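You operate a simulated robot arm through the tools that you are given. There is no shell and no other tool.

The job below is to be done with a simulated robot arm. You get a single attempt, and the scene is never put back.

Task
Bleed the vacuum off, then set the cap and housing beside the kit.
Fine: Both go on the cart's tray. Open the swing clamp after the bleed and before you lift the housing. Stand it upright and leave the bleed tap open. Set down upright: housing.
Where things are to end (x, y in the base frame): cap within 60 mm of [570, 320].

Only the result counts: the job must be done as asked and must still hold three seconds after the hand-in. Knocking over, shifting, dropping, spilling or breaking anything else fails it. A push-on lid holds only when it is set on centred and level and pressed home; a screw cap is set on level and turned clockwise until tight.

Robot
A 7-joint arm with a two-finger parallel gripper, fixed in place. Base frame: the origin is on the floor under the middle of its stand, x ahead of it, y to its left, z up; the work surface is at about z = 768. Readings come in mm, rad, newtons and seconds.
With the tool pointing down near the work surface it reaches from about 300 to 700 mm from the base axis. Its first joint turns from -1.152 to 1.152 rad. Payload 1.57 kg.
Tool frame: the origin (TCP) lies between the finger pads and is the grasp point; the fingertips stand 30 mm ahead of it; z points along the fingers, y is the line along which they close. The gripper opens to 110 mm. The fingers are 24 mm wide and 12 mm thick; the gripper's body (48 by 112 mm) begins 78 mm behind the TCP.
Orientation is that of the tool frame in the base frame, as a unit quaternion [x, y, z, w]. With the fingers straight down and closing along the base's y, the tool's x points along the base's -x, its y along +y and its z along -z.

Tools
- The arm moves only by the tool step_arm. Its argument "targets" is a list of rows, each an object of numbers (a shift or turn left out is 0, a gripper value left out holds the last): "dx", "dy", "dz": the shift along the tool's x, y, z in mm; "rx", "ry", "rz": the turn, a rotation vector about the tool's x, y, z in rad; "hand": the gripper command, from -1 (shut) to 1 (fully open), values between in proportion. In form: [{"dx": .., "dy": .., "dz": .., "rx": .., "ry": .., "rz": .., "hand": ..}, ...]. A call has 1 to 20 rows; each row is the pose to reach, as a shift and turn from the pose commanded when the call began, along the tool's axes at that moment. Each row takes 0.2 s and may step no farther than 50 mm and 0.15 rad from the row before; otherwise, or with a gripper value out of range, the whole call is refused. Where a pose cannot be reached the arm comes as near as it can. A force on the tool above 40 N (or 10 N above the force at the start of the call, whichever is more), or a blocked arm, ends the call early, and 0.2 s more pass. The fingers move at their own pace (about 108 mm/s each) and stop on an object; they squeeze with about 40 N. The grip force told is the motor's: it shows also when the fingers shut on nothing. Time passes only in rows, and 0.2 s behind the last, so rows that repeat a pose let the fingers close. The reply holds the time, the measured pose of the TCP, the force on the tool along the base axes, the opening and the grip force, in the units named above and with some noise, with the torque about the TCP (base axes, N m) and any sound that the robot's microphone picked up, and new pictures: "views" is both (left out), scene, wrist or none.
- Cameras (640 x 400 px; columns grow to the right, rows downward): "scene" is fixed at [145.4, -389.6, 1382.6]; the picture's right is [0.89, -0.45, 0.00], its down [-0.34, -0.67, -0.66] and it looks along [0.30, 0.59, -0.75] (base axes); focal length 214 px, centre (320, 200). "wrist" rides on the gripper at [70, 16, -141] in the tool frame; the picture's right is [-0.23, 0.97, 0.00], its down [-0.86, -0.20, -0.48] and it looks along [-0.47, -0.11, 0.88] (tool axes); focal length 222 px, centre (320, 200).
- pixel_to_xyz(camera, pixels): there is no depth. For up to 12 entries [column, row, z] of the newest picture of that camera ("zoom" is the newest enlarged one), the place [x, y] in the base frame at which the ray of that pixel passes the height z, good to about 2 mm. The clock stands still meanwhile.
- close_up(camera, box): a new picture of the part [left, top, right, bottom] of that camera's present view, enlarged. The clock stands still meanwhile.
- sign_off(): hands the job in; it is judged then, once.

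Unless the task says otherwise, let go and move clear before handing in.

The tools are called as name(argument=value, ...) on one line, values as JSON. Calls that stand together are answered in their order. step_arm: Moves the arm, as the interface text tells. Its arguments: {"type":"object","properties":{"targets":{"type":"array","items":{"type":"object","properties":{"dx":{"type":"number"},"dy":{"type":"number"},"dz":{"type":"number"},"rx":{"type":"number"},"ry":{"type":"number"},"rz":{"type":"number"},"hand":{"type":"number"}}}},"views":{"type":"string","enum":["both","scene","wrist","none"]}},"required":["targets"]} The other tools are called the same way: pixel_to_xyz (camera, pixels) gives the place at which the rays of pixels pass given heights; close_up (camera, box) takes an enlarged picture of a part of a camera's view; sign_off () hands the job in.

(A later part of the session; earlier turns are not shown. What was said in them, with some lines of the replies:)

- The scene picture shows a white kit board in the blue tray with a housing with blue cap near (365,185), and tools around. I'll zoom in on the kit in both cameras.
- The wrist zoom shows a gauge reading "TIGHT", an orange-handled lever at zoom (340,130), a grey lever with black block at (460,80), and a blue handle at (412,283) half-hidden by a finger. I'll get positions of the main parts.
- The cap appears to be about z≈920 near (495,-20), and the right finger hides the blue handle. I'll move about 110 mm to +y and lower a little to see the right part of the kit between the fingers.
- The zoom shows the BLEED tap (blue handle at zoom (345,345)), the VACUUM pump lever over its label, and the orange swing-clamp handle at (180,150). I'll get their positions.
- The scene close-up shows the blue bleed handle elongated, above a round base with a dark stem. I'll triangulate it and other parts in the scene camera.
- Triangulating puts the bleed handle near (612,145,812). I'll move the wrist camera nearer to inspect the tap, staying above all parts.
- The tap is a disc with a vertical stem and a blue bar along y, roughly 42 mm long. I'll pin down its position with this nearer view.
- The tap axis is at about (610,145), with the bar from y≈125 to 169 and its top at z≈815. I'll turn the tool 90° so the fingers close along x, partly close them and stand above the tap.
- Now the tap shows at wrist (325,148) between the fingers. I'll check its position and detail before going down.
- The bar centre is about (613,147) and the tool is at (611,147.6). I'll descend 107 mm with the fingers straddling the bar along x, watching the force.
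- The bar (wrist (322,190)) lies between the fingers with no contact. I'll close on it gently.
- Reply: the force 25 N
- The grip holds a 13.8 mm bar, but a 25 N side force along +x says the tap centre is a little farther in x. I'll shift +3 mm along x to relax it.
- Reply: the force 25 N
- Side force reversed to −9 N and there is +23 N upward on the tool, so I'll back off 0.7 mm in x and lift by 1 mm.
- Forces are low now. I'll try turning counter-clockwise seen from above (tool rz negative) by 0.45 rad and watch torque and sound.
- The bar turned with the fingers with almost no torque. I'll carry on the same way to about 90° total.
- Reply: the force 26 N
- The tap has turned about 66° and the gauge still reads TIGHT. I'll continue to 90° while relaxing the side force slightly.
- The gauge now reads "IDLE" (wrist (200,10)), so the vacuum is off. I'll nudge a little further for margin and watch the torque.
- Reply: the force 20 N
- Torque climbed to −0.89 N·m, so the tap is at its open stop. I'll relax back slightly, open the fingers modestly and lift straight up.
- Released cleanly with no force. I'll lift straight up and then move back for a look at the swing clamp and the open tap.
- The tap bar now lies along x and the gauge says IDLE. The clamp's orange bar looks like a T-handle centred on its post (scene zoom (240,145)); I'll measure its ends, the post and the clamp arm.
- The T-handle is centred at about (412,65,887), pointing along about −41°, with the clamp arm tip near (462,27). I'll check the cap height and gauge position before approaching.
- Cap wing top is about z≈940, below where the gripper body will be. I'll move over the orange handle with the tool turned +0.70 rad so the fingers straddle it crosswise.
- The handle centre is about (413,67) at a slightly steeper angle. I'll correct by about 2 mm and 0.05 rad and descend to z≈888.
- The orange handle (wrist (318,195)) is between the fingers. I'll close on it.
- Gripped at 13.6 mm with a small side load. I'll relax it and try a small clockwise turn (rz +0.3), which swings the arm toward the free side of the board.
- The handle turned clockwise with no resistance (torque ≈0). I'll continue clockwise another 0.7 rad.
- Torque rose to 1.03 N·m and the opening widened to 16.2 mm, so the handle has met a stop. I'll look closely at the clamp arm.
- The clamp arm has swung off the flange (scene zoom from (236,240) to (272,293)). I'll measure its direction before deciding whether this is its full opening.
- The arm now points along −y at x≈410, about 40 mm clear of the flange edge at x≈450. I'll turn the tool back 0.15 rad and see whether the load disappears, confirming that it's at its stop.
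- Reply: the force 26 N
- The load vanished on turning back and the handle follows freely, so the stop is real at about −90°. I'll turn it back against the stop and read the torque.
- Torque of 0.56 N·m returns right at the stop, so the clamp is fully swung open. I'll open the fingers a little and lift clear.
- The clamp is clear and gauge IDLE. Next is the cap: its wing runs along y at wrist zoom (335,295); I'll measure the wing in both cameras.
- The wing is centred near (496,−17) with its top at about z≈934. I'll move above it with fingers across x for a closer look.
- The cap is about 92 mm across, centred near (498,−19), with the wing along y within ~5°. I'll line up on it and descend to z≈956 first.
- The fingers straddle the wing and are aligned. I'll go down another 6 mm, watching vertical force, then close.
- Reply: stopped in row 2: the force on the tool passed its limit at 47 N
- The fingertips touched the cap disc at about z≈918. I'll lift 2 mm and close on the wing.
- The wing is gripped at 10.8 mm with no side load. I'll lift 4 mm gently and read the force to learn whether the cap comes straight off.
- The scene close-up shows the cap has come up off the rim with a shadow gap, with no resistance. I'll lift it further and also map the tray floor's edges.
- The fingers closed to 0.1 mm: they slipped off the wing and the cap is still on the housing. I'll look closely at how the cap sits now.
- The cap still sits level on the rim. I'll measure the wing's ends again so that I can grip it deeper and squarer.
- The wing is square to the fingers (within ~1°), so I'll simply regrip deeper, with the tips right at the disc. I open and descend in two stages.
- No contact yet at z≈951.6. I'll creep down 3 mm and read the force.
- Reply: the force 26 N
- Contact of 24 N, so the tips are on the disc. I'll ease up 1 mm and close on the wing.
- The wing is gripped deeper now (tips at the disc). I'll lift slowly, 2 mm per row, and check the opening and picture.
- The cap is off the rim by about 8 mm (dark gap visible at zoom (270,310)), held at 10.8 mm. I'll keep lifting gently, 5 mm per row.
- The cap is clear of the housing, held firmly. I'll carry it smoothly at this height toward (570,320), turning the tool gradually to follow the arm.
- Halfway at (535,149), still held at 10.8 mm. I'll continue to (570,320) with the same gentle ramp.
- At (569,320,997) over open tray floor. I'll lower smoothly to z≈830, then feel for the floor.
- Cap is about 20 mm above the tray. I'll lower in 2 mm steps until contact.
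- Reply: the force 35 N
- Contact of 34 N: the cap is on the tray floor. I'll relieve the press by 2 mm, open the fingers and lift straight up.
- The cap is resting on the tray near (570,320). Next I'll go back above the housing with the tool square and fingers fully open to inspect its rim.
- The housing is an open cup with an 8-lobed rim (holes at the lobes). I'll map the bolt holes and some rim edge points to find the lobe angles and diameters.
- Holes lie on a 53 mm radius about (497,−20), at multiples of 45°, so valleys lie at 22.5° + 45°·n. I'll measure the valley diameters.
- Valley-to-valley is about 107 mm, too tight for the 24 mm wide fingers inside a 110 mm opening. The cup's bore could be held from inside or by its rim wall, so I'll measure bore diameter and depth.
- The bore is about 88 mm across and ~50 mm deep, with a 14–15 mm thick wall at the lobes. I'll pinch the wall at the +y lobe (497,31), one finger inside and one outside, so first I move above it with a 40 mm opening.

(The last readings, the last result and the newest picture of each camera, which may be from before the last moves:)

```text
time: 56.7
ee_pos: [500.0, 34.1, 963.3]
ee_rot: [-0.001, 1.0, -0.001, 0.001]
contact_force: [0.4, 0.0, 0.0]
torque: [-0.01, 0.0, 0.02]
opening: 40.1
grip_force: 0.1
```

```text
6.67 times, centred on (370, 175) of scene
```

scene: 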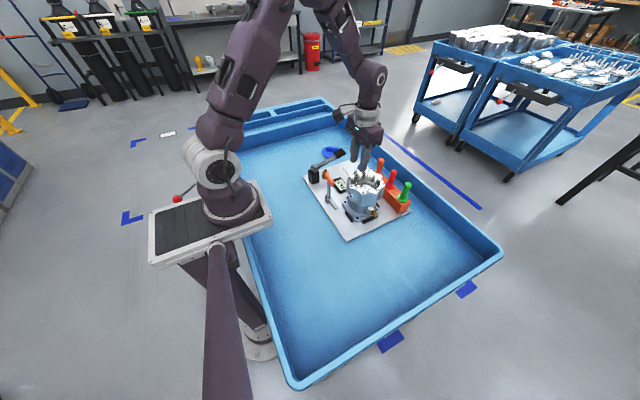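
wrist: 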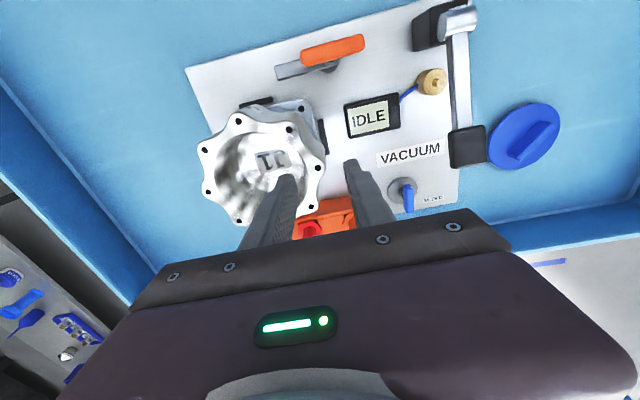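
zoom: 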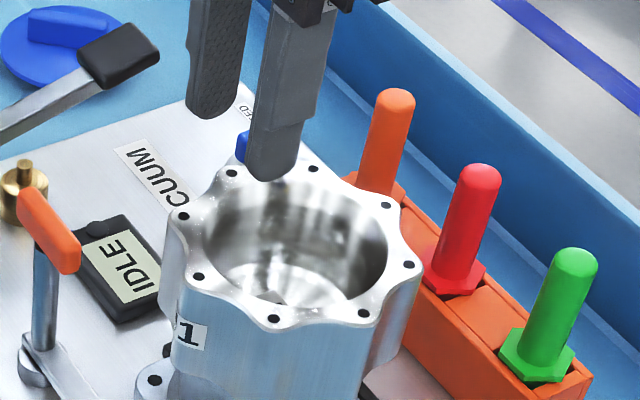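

Both fingers look aligned either side of the +y lobe. I'll verify the lobe hole position in this view before descending.

pixel_to_xyz(camera="wrist", pixels=[[317.6, 167.6, 912], [289.2, 129.8, 912], [311.3, 206.8, 912], [238.5, 121, 912], [239.5, 221, 912], [208, 192, 912]])

```text
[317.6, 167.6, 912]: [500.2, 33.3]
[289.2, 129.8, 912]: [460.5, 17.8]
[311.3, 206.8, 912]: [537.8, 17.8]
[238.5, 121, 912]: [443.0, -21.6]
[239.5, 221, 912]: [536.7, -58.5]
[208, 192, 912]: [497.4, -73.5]
```

I'll take one reading without moving to get a second pose sample.

step_arm(targets=[{"dz": 0}], views="none")

step_arm(targets=[{"dz": 0}], views="none")

```text
time: 57.1
ee_pos: [500.0, 35.6, 962.1]
ee_rot: [-0.001, 1.0, 0.0, 0.001]
contact_force: [-0.5, 0.4, 0.2]
torque: [-0.03, -0.03, -0.02]
opening: 40.1
grip_force: 0.1
```

```text
time: 57.5
ee_pos: [500.4, 35.2, 963.4]
ee_rot: [0.0, 1.0, 0.0, 0.001]
contact_force: [-0.3, -0.1, 0.2]
torque: [-0.04, 0.0, -0.03]
opening: 40.3
grip_force: 0.0
```

The tool averages (500,35,963), so I'll shift −3.5 mm in y and descend, first to z≈920.

step_arm(targets=[{"dx": 1, "dy": -3.5}, {"dx": 1, "dy": -3.5, "dz": 12}, {"dx": 1, "dy": -3.5, "dz": 24}, {"dx": 1, "dy": -3.5, "dz": 34}, {"dx": 1, "dy": -3.5, "dz": 43}])

close_up(camera="wrist", box=[220, 100, 420, 240])

close_up(camera="scene", box=[335, 145, 405, 205])

```text
time: 58.7
ee_pos: [500.7, 32.1, 916.5]
ee_rot: [-0.001, 1.0, 0.0, 0.0]
contact_force: [0.7, -0.2, 0.3]
torque: [0.03, 0.01, 0.02]
opening: 40.4
grip_force: 0.0
```

scene: 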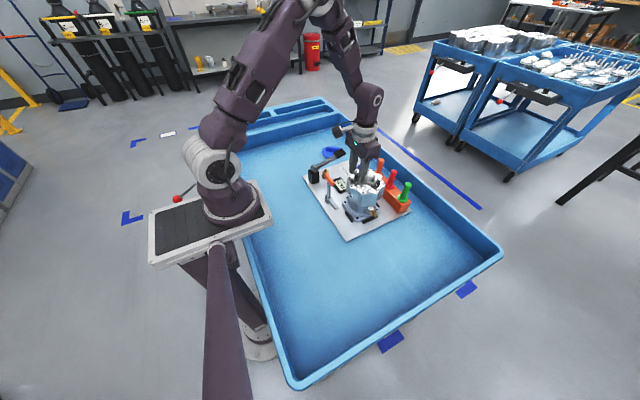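
wrist: 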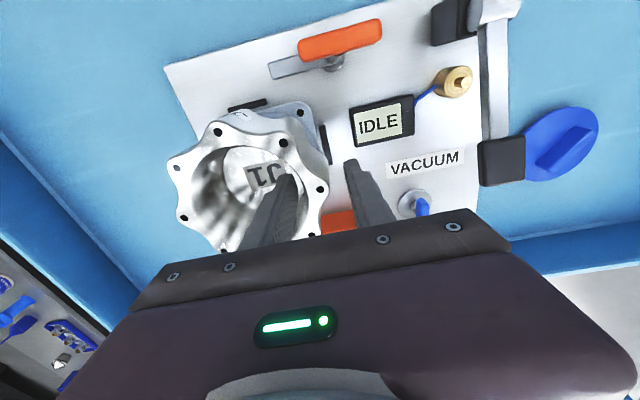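

```text
2.86 times, centred on (320, 170) of wrist
```

zoom: 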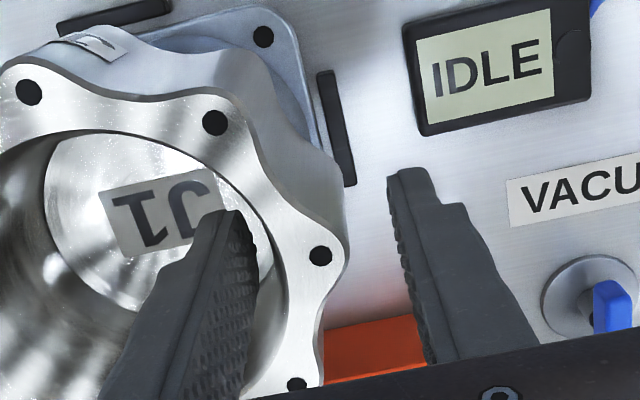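

```text
6.67 times, centred on (370, 175) of scene
```

zoom: 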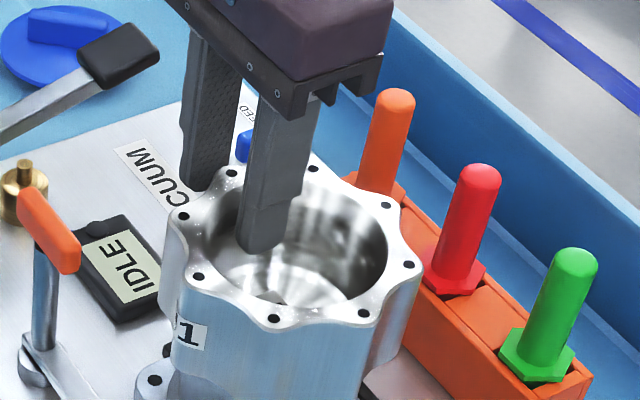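

The inner finger is inside the bore without contact and the outer one is outside the lobe. I'll go down another 18 mm slowly.

step_arm(targets=[{"dz": 5}, {"dz": 10}, {"dz": 14}, {"dz": 18}, {"dz": 18}], views="wrist")

close_up(camera="scene", box=[335, 145, 405, 205])

```text
time: 59.9
ee_pos: [500.4, 32.1, 899.6]
ee_rot: [-0.001, 1.0, 0.001, 0.001]
contact_force: [0.6, -0.2, -0.6]
torque: [0.04, -0.01, 0.0]
opening: 40.1
grip_force: 0.1
```

wrist: 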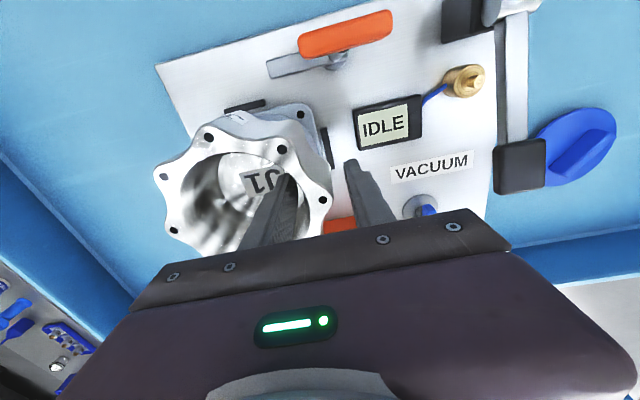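

```text
6.67 times, centred on (370, 175) of scene
```

zoom: 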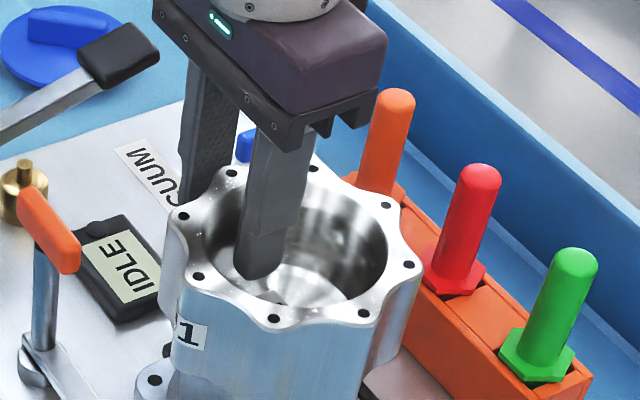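

No contact so far; tips are ~43 mm into the bore. I'll go 3 mm deeper and close in two stages onto the wall.

step_arm(targets=[{"dz": 3}, {"dz": 3, "hand": -0.6}, {"dz": 3, "hand": -0.6}, {"dz": 3, "hand": -1}, {"dz": 3, "hand": -1}, {"dz": 3, "hand": -1}], views="wrist")

close_up(camera="scene", box=[335, 145, 405, 205])

```text
time: 61.3
ee_pos: [499.8, 30.8, 898.1]
ee_rot: [0.0, 1.0, 0.0, 0.001]
contact_force: [-4.7, -7.2, 0.5]
torque: [-0.37, 0.2, -0.28]
opening: 20.3
grip_force: 33.8
```

wrist: 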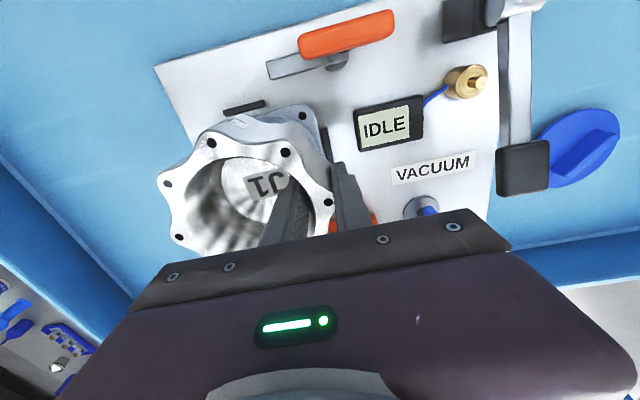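

```text
6.67 times, centred on (370, 175) of scene
```

zoom: 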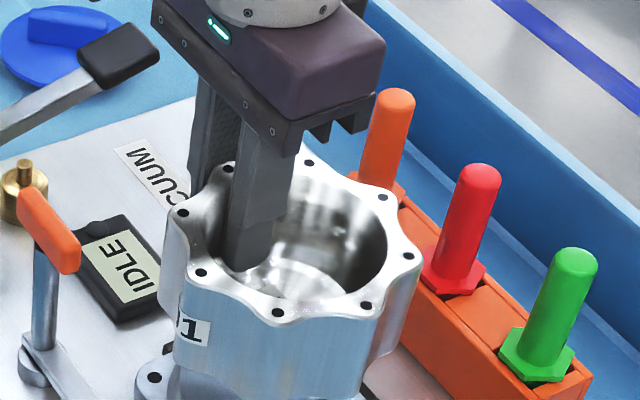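

Gripped on the wall at 20.3 mm with 34 N; the housing shifted only slightly. I'll lift a few mm slowly and look.

step_arm(targets=[{"dz": -1}, {"dz": -2}, {"dz": -3.5}, {"dz": -5}, {"dz": -7}])

close_up(camera="scene", box=[330, 155, 400, 235])

```text
time: 62.5
ee_pos: [500.7, 32.4, 906.0]
ee_rot: [0.0, 1.0, 0.0, 0.0]
contact_force: [-0.5, -11.9, -18.5]
torque: [-0.85, 0.24, -0.41]
opening: 20.4
grip_force: 33.8
```

scene: 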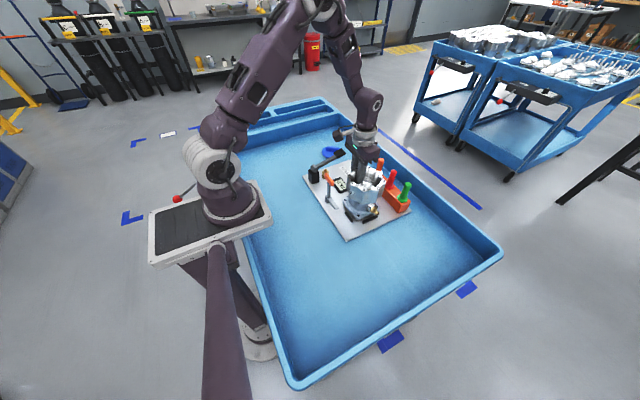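
wrist: 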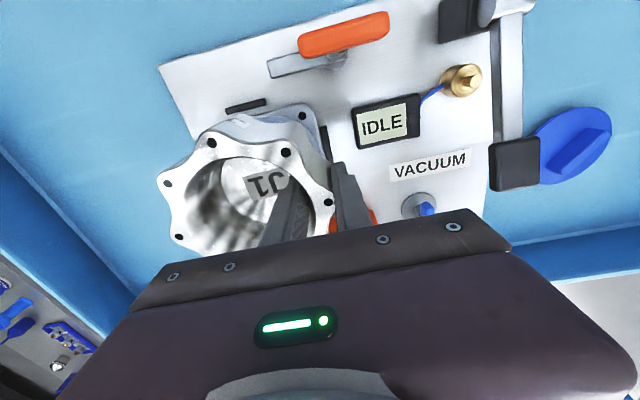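

```text
5.00 times, centred on (365, 195) of scene
```

zoom: 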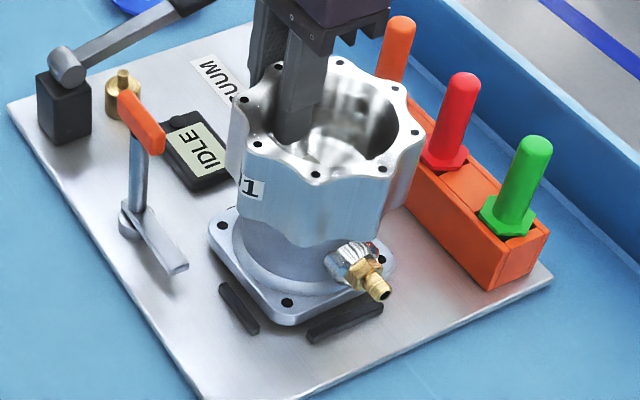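

The tool feels −18.5 N vertical and −12 N along y, as the housing presses its +y locating block. I'll shift 2 mm to −y to relieve that and read again.

step_arm(targets=[{"dy": -1}, {"dy": -2}, {"dy": -2}], views="none")

```text
time: 63.3
ee_pos: [499.7, 30.9, 904.3]
ee_rot: [-0.001, 1.0, 0.001, 0.001]
contact_force: [-5.4, 1.3, -4.8]
torque: [0.12, 0.38, -0.36]
opening: 20.1
grip_force: 33.7
```

Loads dropped to −4.8 N vertical and ~1 N along y. I'll keep lifting slowly, 10 mm more.

step_arm(targets=[{"dz": -2}, {"dz": -4}, {"dz": -6}, {"dz": -8}, {"dz": -10}])

close_up(camera="scene", box=[330, 155, 400, 235])

```text
time: 64.5
ee_pos: [501.4, 31.9, 914.4]
ee_rot: [0.0, 1.0, -0.001, 0.001]
contact_force: [0.9, 0.0, -8.2]
torque: [0.45, 0.0, -0.02]
opening: 20.2
grip_force: 33.4
```

scene: 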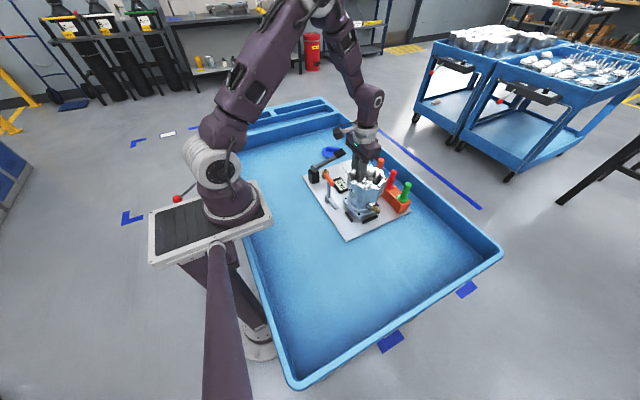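
wrist: 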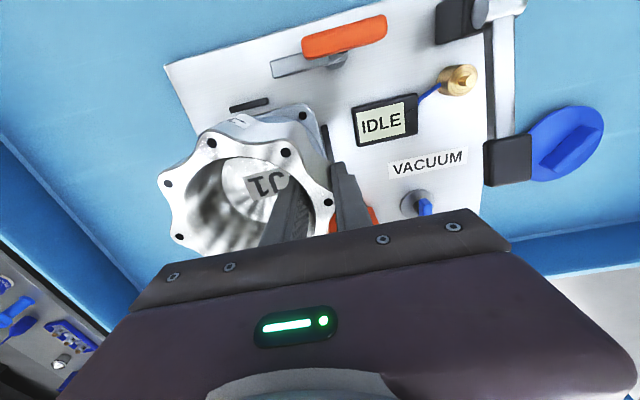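

```text
5.00 times, centred on (365, 195) of scene
```

zoom: 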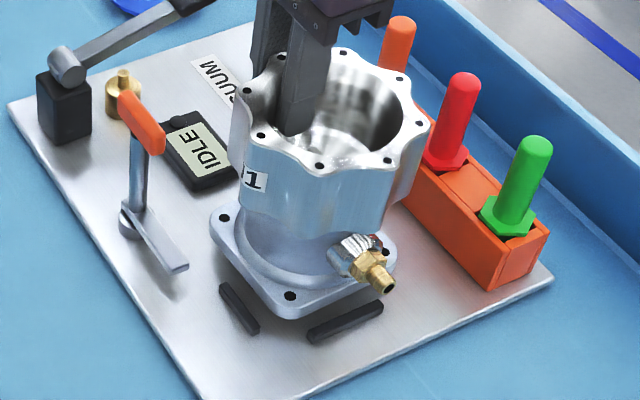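

The housing is free: 8.2 N weight (~0.84 kg) and a steady 0.45 N·m, with no slipping in the wrist view. I'll raise it another 40 mm slowly.

step_arm(targets=[{"dz": -2}, {"dz": -5}, {"dz": -9}, {"dz": -13}, {"dz": -17}, {"dz": -21}, {"dz": -25}, {"dz": -29}, {"dz": -33}, {"dz": -36}, {"dz": -38}])

```text
time: 66.9
ee_pos: [499.1, 31.5, 953.2]
ee_rot: [-0.001, 1.0, 0.0, 0.001]
contact_force: [-0.3, -0.4, -8.7]
torque: [0.43, -0.01, -0.01]
opening: 20.4
grip_force: 33.9
```

scene: 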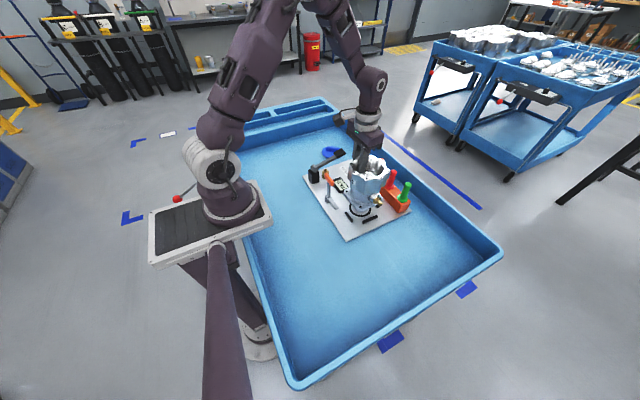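
wrist: 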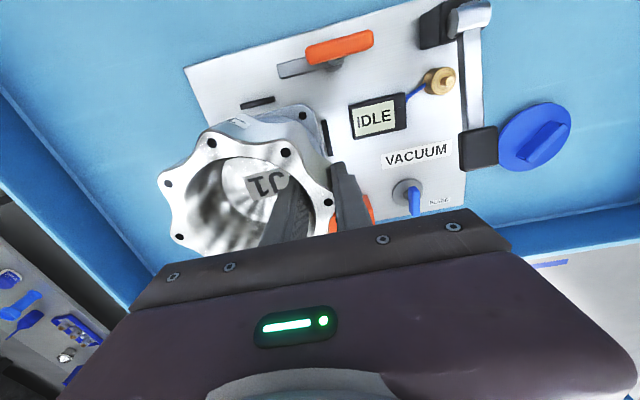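

The hold is stable. I'll carry it along −y slowly at this height.

step_arm(targets=[{"dy": -2}, {"dy": -5}, {"dy": -9}, {"dy": -14}, {"dy": -20}, {"dy": -27}, {"dy": -35}, {"dy": -43}, {"dy": -51}, {"dy": -59}, {"dy": -67}, {"dy": -75}, {"dy": -82}, {"dy": -88}, {"dy": -93}, {"dy": -96}, {"dy": -98}])

```text
time: 70.5
ee_pos: [499.9, -68.5, 952.6]
ee_rot: [-0.001, 1.0, 0.0, 0.0]
contact_force: [-0.9, -0.2, -8.8]
torque: [0.48, 0.03, -0.03]
opening: 20.1
grip_force: 34.2
```

scene: 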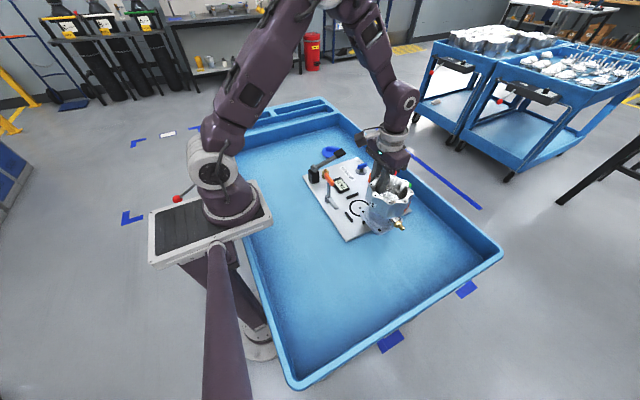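
wrist: 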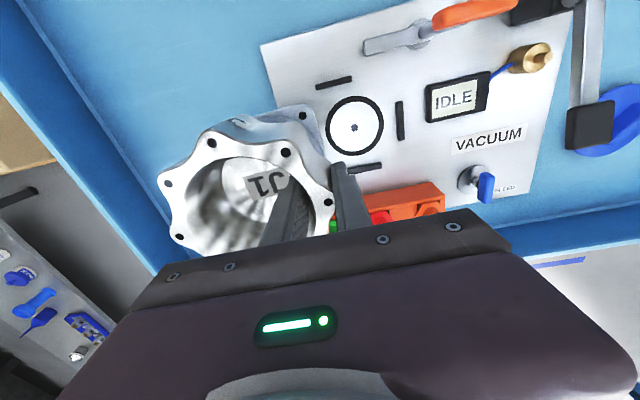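

Still steady (8.8 N, opening 20.1). I'll continue another 88 mm so the housing's centre ends near y≈−207, clear of the board edge at −110.

step_arm(targets=[{"dy": -2}, {"dy": -5}, {"dy": -9}, {"dy": -14}, {"dy": -20}, {"dy": -27}, {"dy": -35}, {"dy": -43}, {"dy": -51}, {"dy": -59}, {"dy": -66}, {"dy": -73}, {"dy": -79}, {"dy": -84}, {"dy": -87}, {"dy": -88}])

close_up(camera="scene", box=[330, 150, 470, 270])

```text
time: 73.9
ee_pos: [501.0, -156.2, 952.0]
ee_rot: [-0.001, 1.0, 0.0, 0.0]
contact_force: [-0.1, -0.5, -9.0]
torque: [0.44, 0.01, 0.01]
opening: 20.0
grip_force: 33.3
```

scene: 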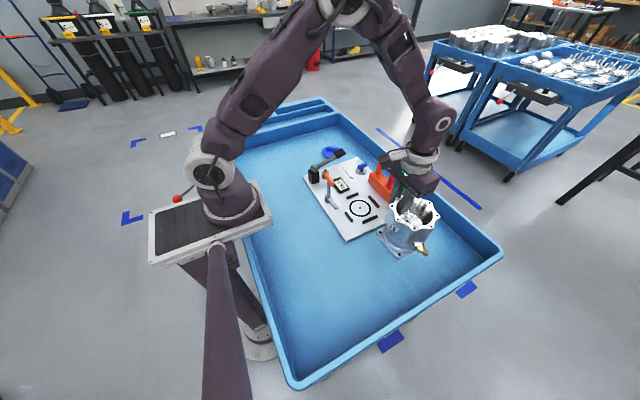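
wrist: 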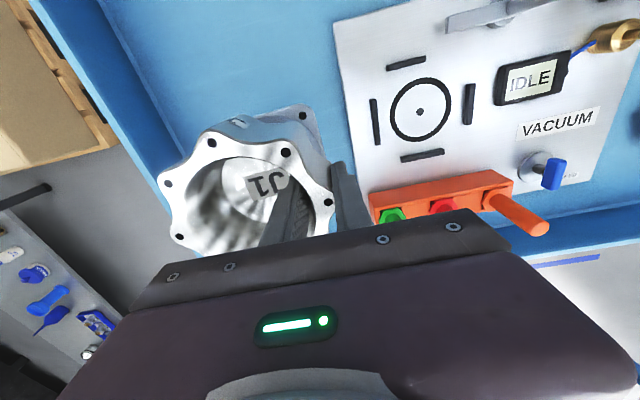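

```text
3.33 times, centred on (400, 210) of scene
```

zoom: 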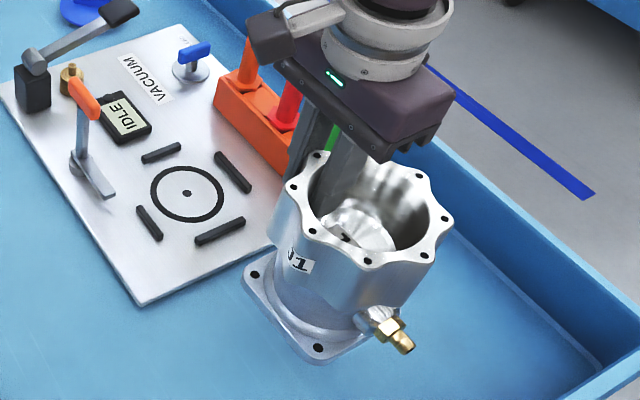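

The housing is over clear tray beside the board. I'll lower it slowly to just above the floor.

step_arm(targets=[{"dz": 2}, {"dz": 5}, {"dz": 9}, {"dz": 13}, {"dz": 18}, {"dz": 23}, {"dz": 28}, {"dz": 33}, {"dz": 37}, {"dz": 41}, {"dz": 44}, {"dz": 46}])

close_up(camera="scene", box=[330, 150, 470, 270])

```text
time: 76.5
ee_pos: [499.4, -156.2, 904.9]
ee_rot: [0.0, 1.0, 0.0, 0.0]
contact_force: [-0.1, 0.2, -10.0]
torque: [0.45, 0.03, 0.01]
opening: 20.0
grip_force: 34.0
```

scene: 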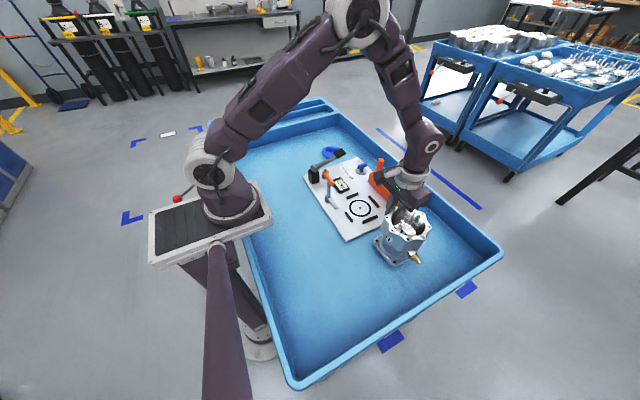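
wrist: 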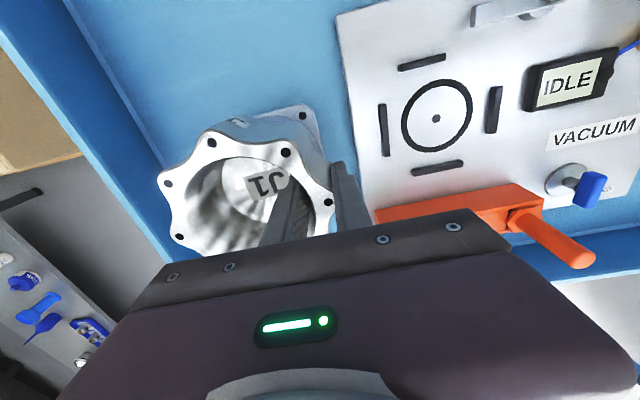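

```text
3.33 times, centred on (400, 210) of scene
```

zoom: 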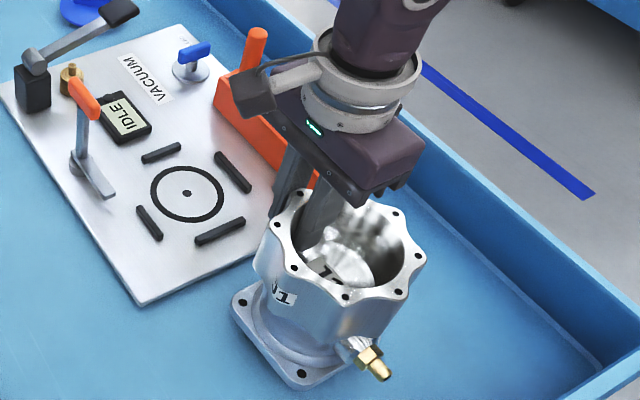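

The flange is nearly at the floor. I'll lower in 1.5 mm steps to feel contact.

step_arm(targets=[{"dz": 1.5}, {"dz": 3}, {"dz": 4.5}, {"dz": 6}, {"dz": 7.5}], views="none")

```text
time: 77.7
ee_pos: [500.0, -156.2, 899.5]
ee_rot: [-0.001, 1.0, 0.0, 0.0]
contact_force: [0.0, -0.5, -8.9]
torque: [0.45, 0.03, 0.0]
opening: 20.2
grip_force: 34.0
```

step_arm(targets=[{"dz": 1.5}, {"dz": 3}, {"dz": 4.5}, {"dz": 6}], views="none")

```text
time: 78.7
ee_pos: [499.7, -157.3, 893.4]
ee_rot: [-0.001, 1.0, 0.0, 0.0]
contact_force: [-0.5, -0.3, -9.0]
torque: [0.46, 0.0, -0.01]
opening: 20.5
grip_force: 33.8
```

No change in load yet (−9 N), so the flange is still in the air. I'll continue down in small steps.

step_arm(targets=[{"dz": 1.5}, {"dz": 3}, {"dz": 4.5}], views="none")

```text
time: 79.5
ee_pos: [499.3, -155.1, 889.2]
ee_rot: [0.0, 1.0, -0.001, 0.0]
contact_force: [-0.2, -0.1, -8.2]
torque: [0.44, 0.01, 0.01]
opening: 20.2
grip_force: 34.5
```

step_arm(targets=[{"dz": 1}, {"dz": 2}, {"dz": 3}], views="scene")

close_up(camera="scene", box=[370, 190, 440, 275])

```text
time: 80.3
ee_pos: [497.6, -156.4, 885.2]
ee_rot: [-0.001, 1.0, 0.0, 0.0]
contact_force: [-1.6, 0.4, -4.3]
torque: [0.15, -0.07, 0.0]
opening: 20.5
grip_force: 34.0
```

scene: 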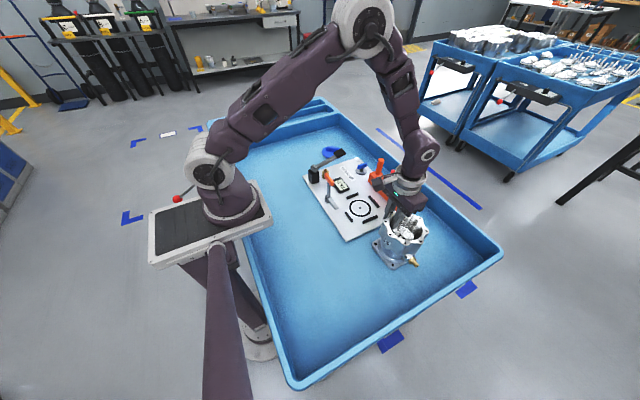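

```text
4.71 times, centred on (405, 232) of scene
```

zoom: 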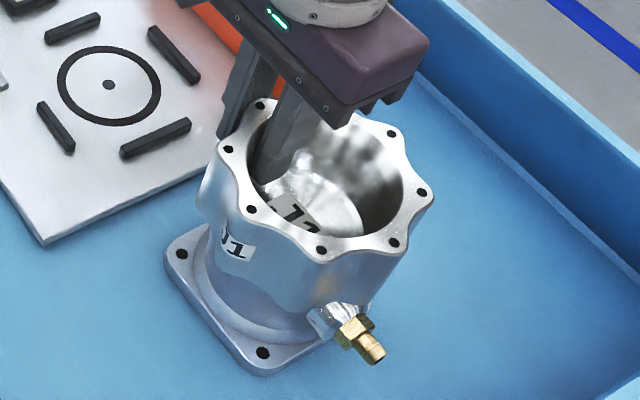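

Load fell to −4.3 N with torque down to 0.15, so the flange has begun to bear. I'll lower another 1.5 mm to seat it.

step_arm(targets=[{"dz": 0.7}, {"dz": 1.4}, {"dz": 1.4}], views="none")

```text
time: 81.1
ee_pos: [499.4, -155.6, 885.6]
ee_rot: [0.0, 1.0, 0.0, 0.001]
contact_force: [-10.2, 0.2, 28.1]
torque: [-0.04, 0.28, -0.31]
opening: 20.2
grip_force: 34.0
```

It is seated with a 28 N press. I'll ease off 0.8 mm and open the fingers to 40 mm.

step_arm(targets=[{"dz": -0.8}, {"dz": -0.8, "hand": -0.5}, {"dz": -0.8, "hand": -0.5}, {"dz": -0.8, "hand": -0.27}, {"dz": -0.8, "hand": -0.27}, {"dz": -0.8, "hand": -0.27}])

close_up(camera="scene", box=[370, 190, 440, 275])

close_up(camera="wrist", box=[150, 90, 420, 250])

```text
time: 82.5
ee_pos: [499.7, -155.7, 885.0]
ee_rot: [-0.001, 1.0, 0.0, 0.0]
contact_force: [0.0, -0.9, 0.8]
torque: [-0.01, 0.01, 0.0]
opening: 39.9
grip_force: 0.0
```

scene: 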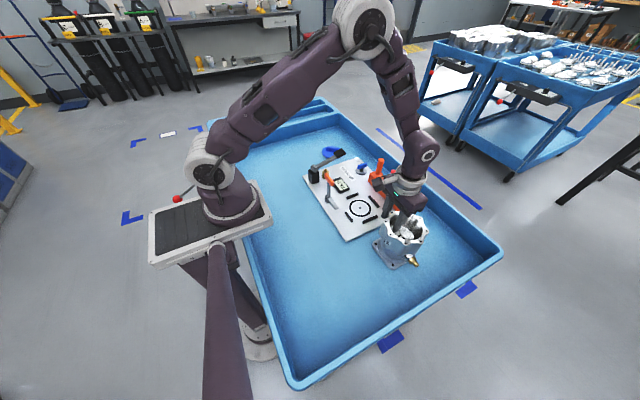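
wrist: 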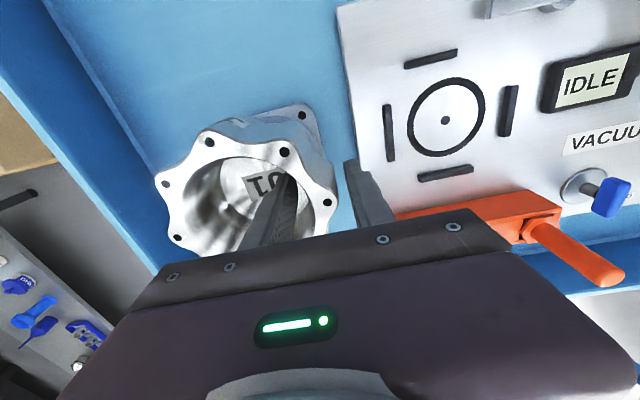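

```text
4.71 times, centred on (405, 232) of scene
```

zoom: 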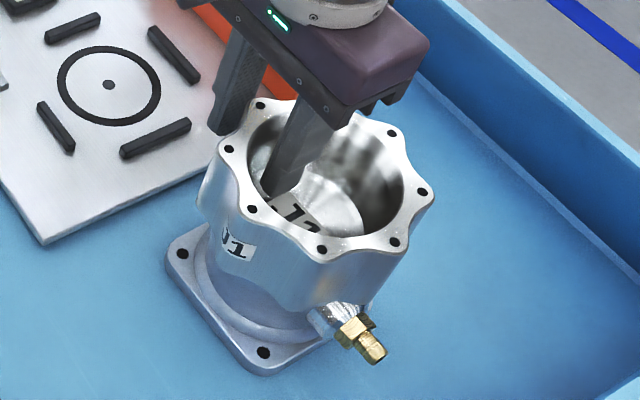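

```text
2.37 times, centred on (285, 170) of wrist
```

zoom: 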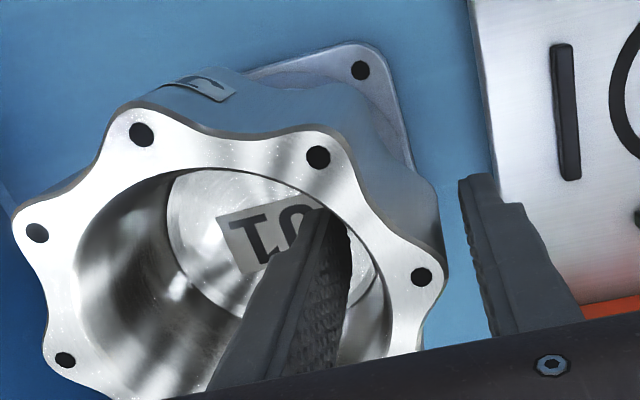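

Released with zero force, and the housing stands upright on the tray. I'll lift straight up out of the bore.

step_arm(targets=[{"dz": -4}, {"dz": -12}, {"dz": -22}, {"dz": -34}, {"dz": -48}, {"dz": -66}, {"dz": -90}, {"dz": -120}, {"dz": -150}, {"dz": -180}, {"dz": -180}])

close_up(camera="scene", box=[290, 130, 470, 275])

close_up(camera="scene", box=[370, 190, 440, 275])

```text
time: 84.9
ee_pos: [501.3, -153.5, 1067.0]
ee_rot: [-0.001, 1.0, 0.0, 0.001]
contact_force: [-0.2, -0.6, -1.1]
torque: [0.03, 0.0, -0.02]
opening: 40.0
grip_force: 0.1
```

scene: 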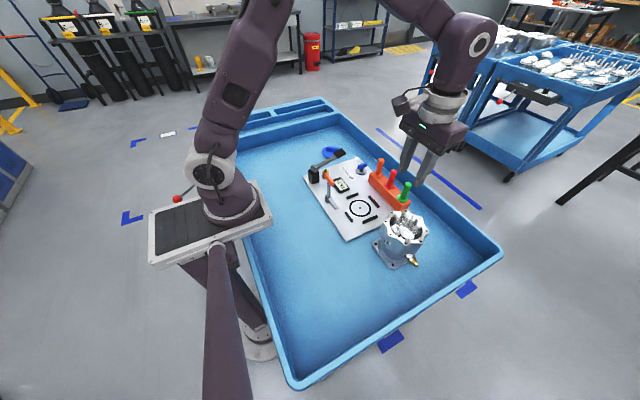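
wrist: 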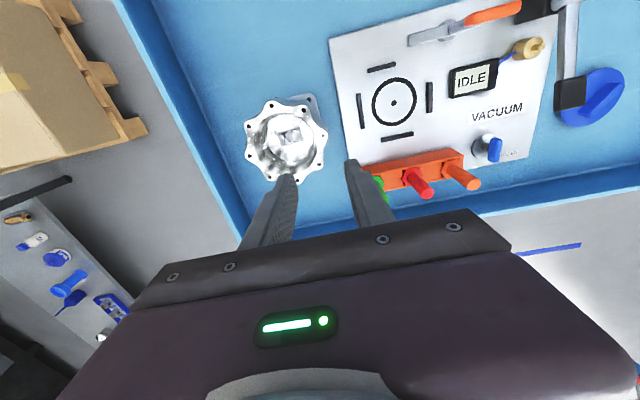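

```text
2.76 times, centred on (380, 202) of scene
```

zoom: 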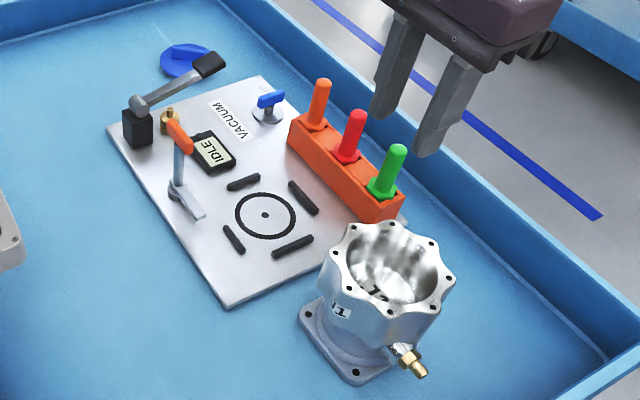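

```text
4.71 times, centred on (405, 232) of scene
```

zoom: 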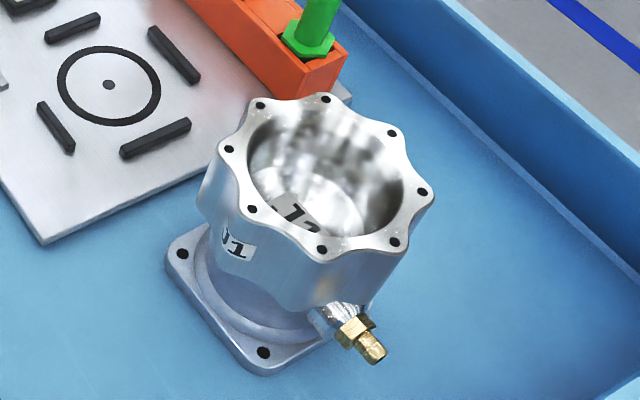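

Everything looks right in the scene zoom: cap beyond the pump lever, tap bar open, clamp swung aside, housing upright. I'll verify the housing–board gap and the cap position numerically.

close_up(camera="wrist", box=[230, 10, 640, 220])

pixel_to_xyz(camera="wrist", pixels=[[329, 40, 776], [345, 165, 776], [316, 95, 780], [595, 95, 785], [286, 140, 900]])

pixel_to_xyz(camera="scene", pixels=[[331, 152, 785], [373, 242, 775], [401, 268, 775]])

```text
1.56 times, centred on (435, 115) of wrist
```

zoom: 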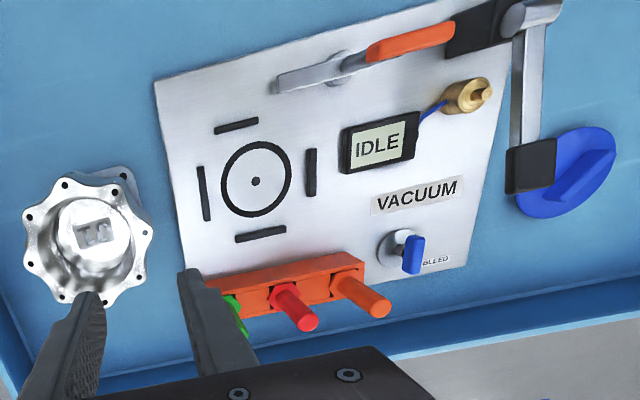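

```text
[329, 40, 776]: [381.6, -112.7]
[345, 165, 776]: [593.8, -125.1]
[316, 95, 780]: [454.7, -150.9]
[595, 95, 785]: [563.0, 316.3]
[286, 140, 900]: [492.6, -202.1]
```

```text
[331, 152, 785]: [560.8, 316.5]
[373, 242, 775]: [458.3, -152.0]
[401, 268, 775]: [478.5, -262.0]
```

The cap is on the tray near (565,318), within tolerance. The housing stands upright with its flange edge at y≈−151, about 40 mm clear of the board. The tap is open, the gauge reads IDLE, the clamp is open and the arm is clear, so I'm handing in.

sign_off()

```text
The job is handed in.
```

I bled the vacuum off and set both the cap and the housing on the tray beside the kit. The job is handed in. The hand-in reply gave no verdict, so this is what the last pictures and readings showed:

- **Bleed:** the tap was turned to its open stop and left open. The gauge went from TIGHT to IDLE.
- **Clamp:** the swing clamp was opened to its stop after the bleed and before the housing was lifted. Its arm is clear of the housing's seat.
- **Cap:** it rests on the tray at about (565, 318), well within 60 mm of the target. My first lift slipped off its wing. The cap dropped back onto the housing and sat level, and a deeper grip then carried it over.
- **Housing:** it stands upright at about (500, -207), with a gap of about 40 mm to the kit board. It pressed lightly against a locating block as I lifted it, and I eased that off.

I saw nothing else disturbed, and the arm was raised clear before the hand-in.
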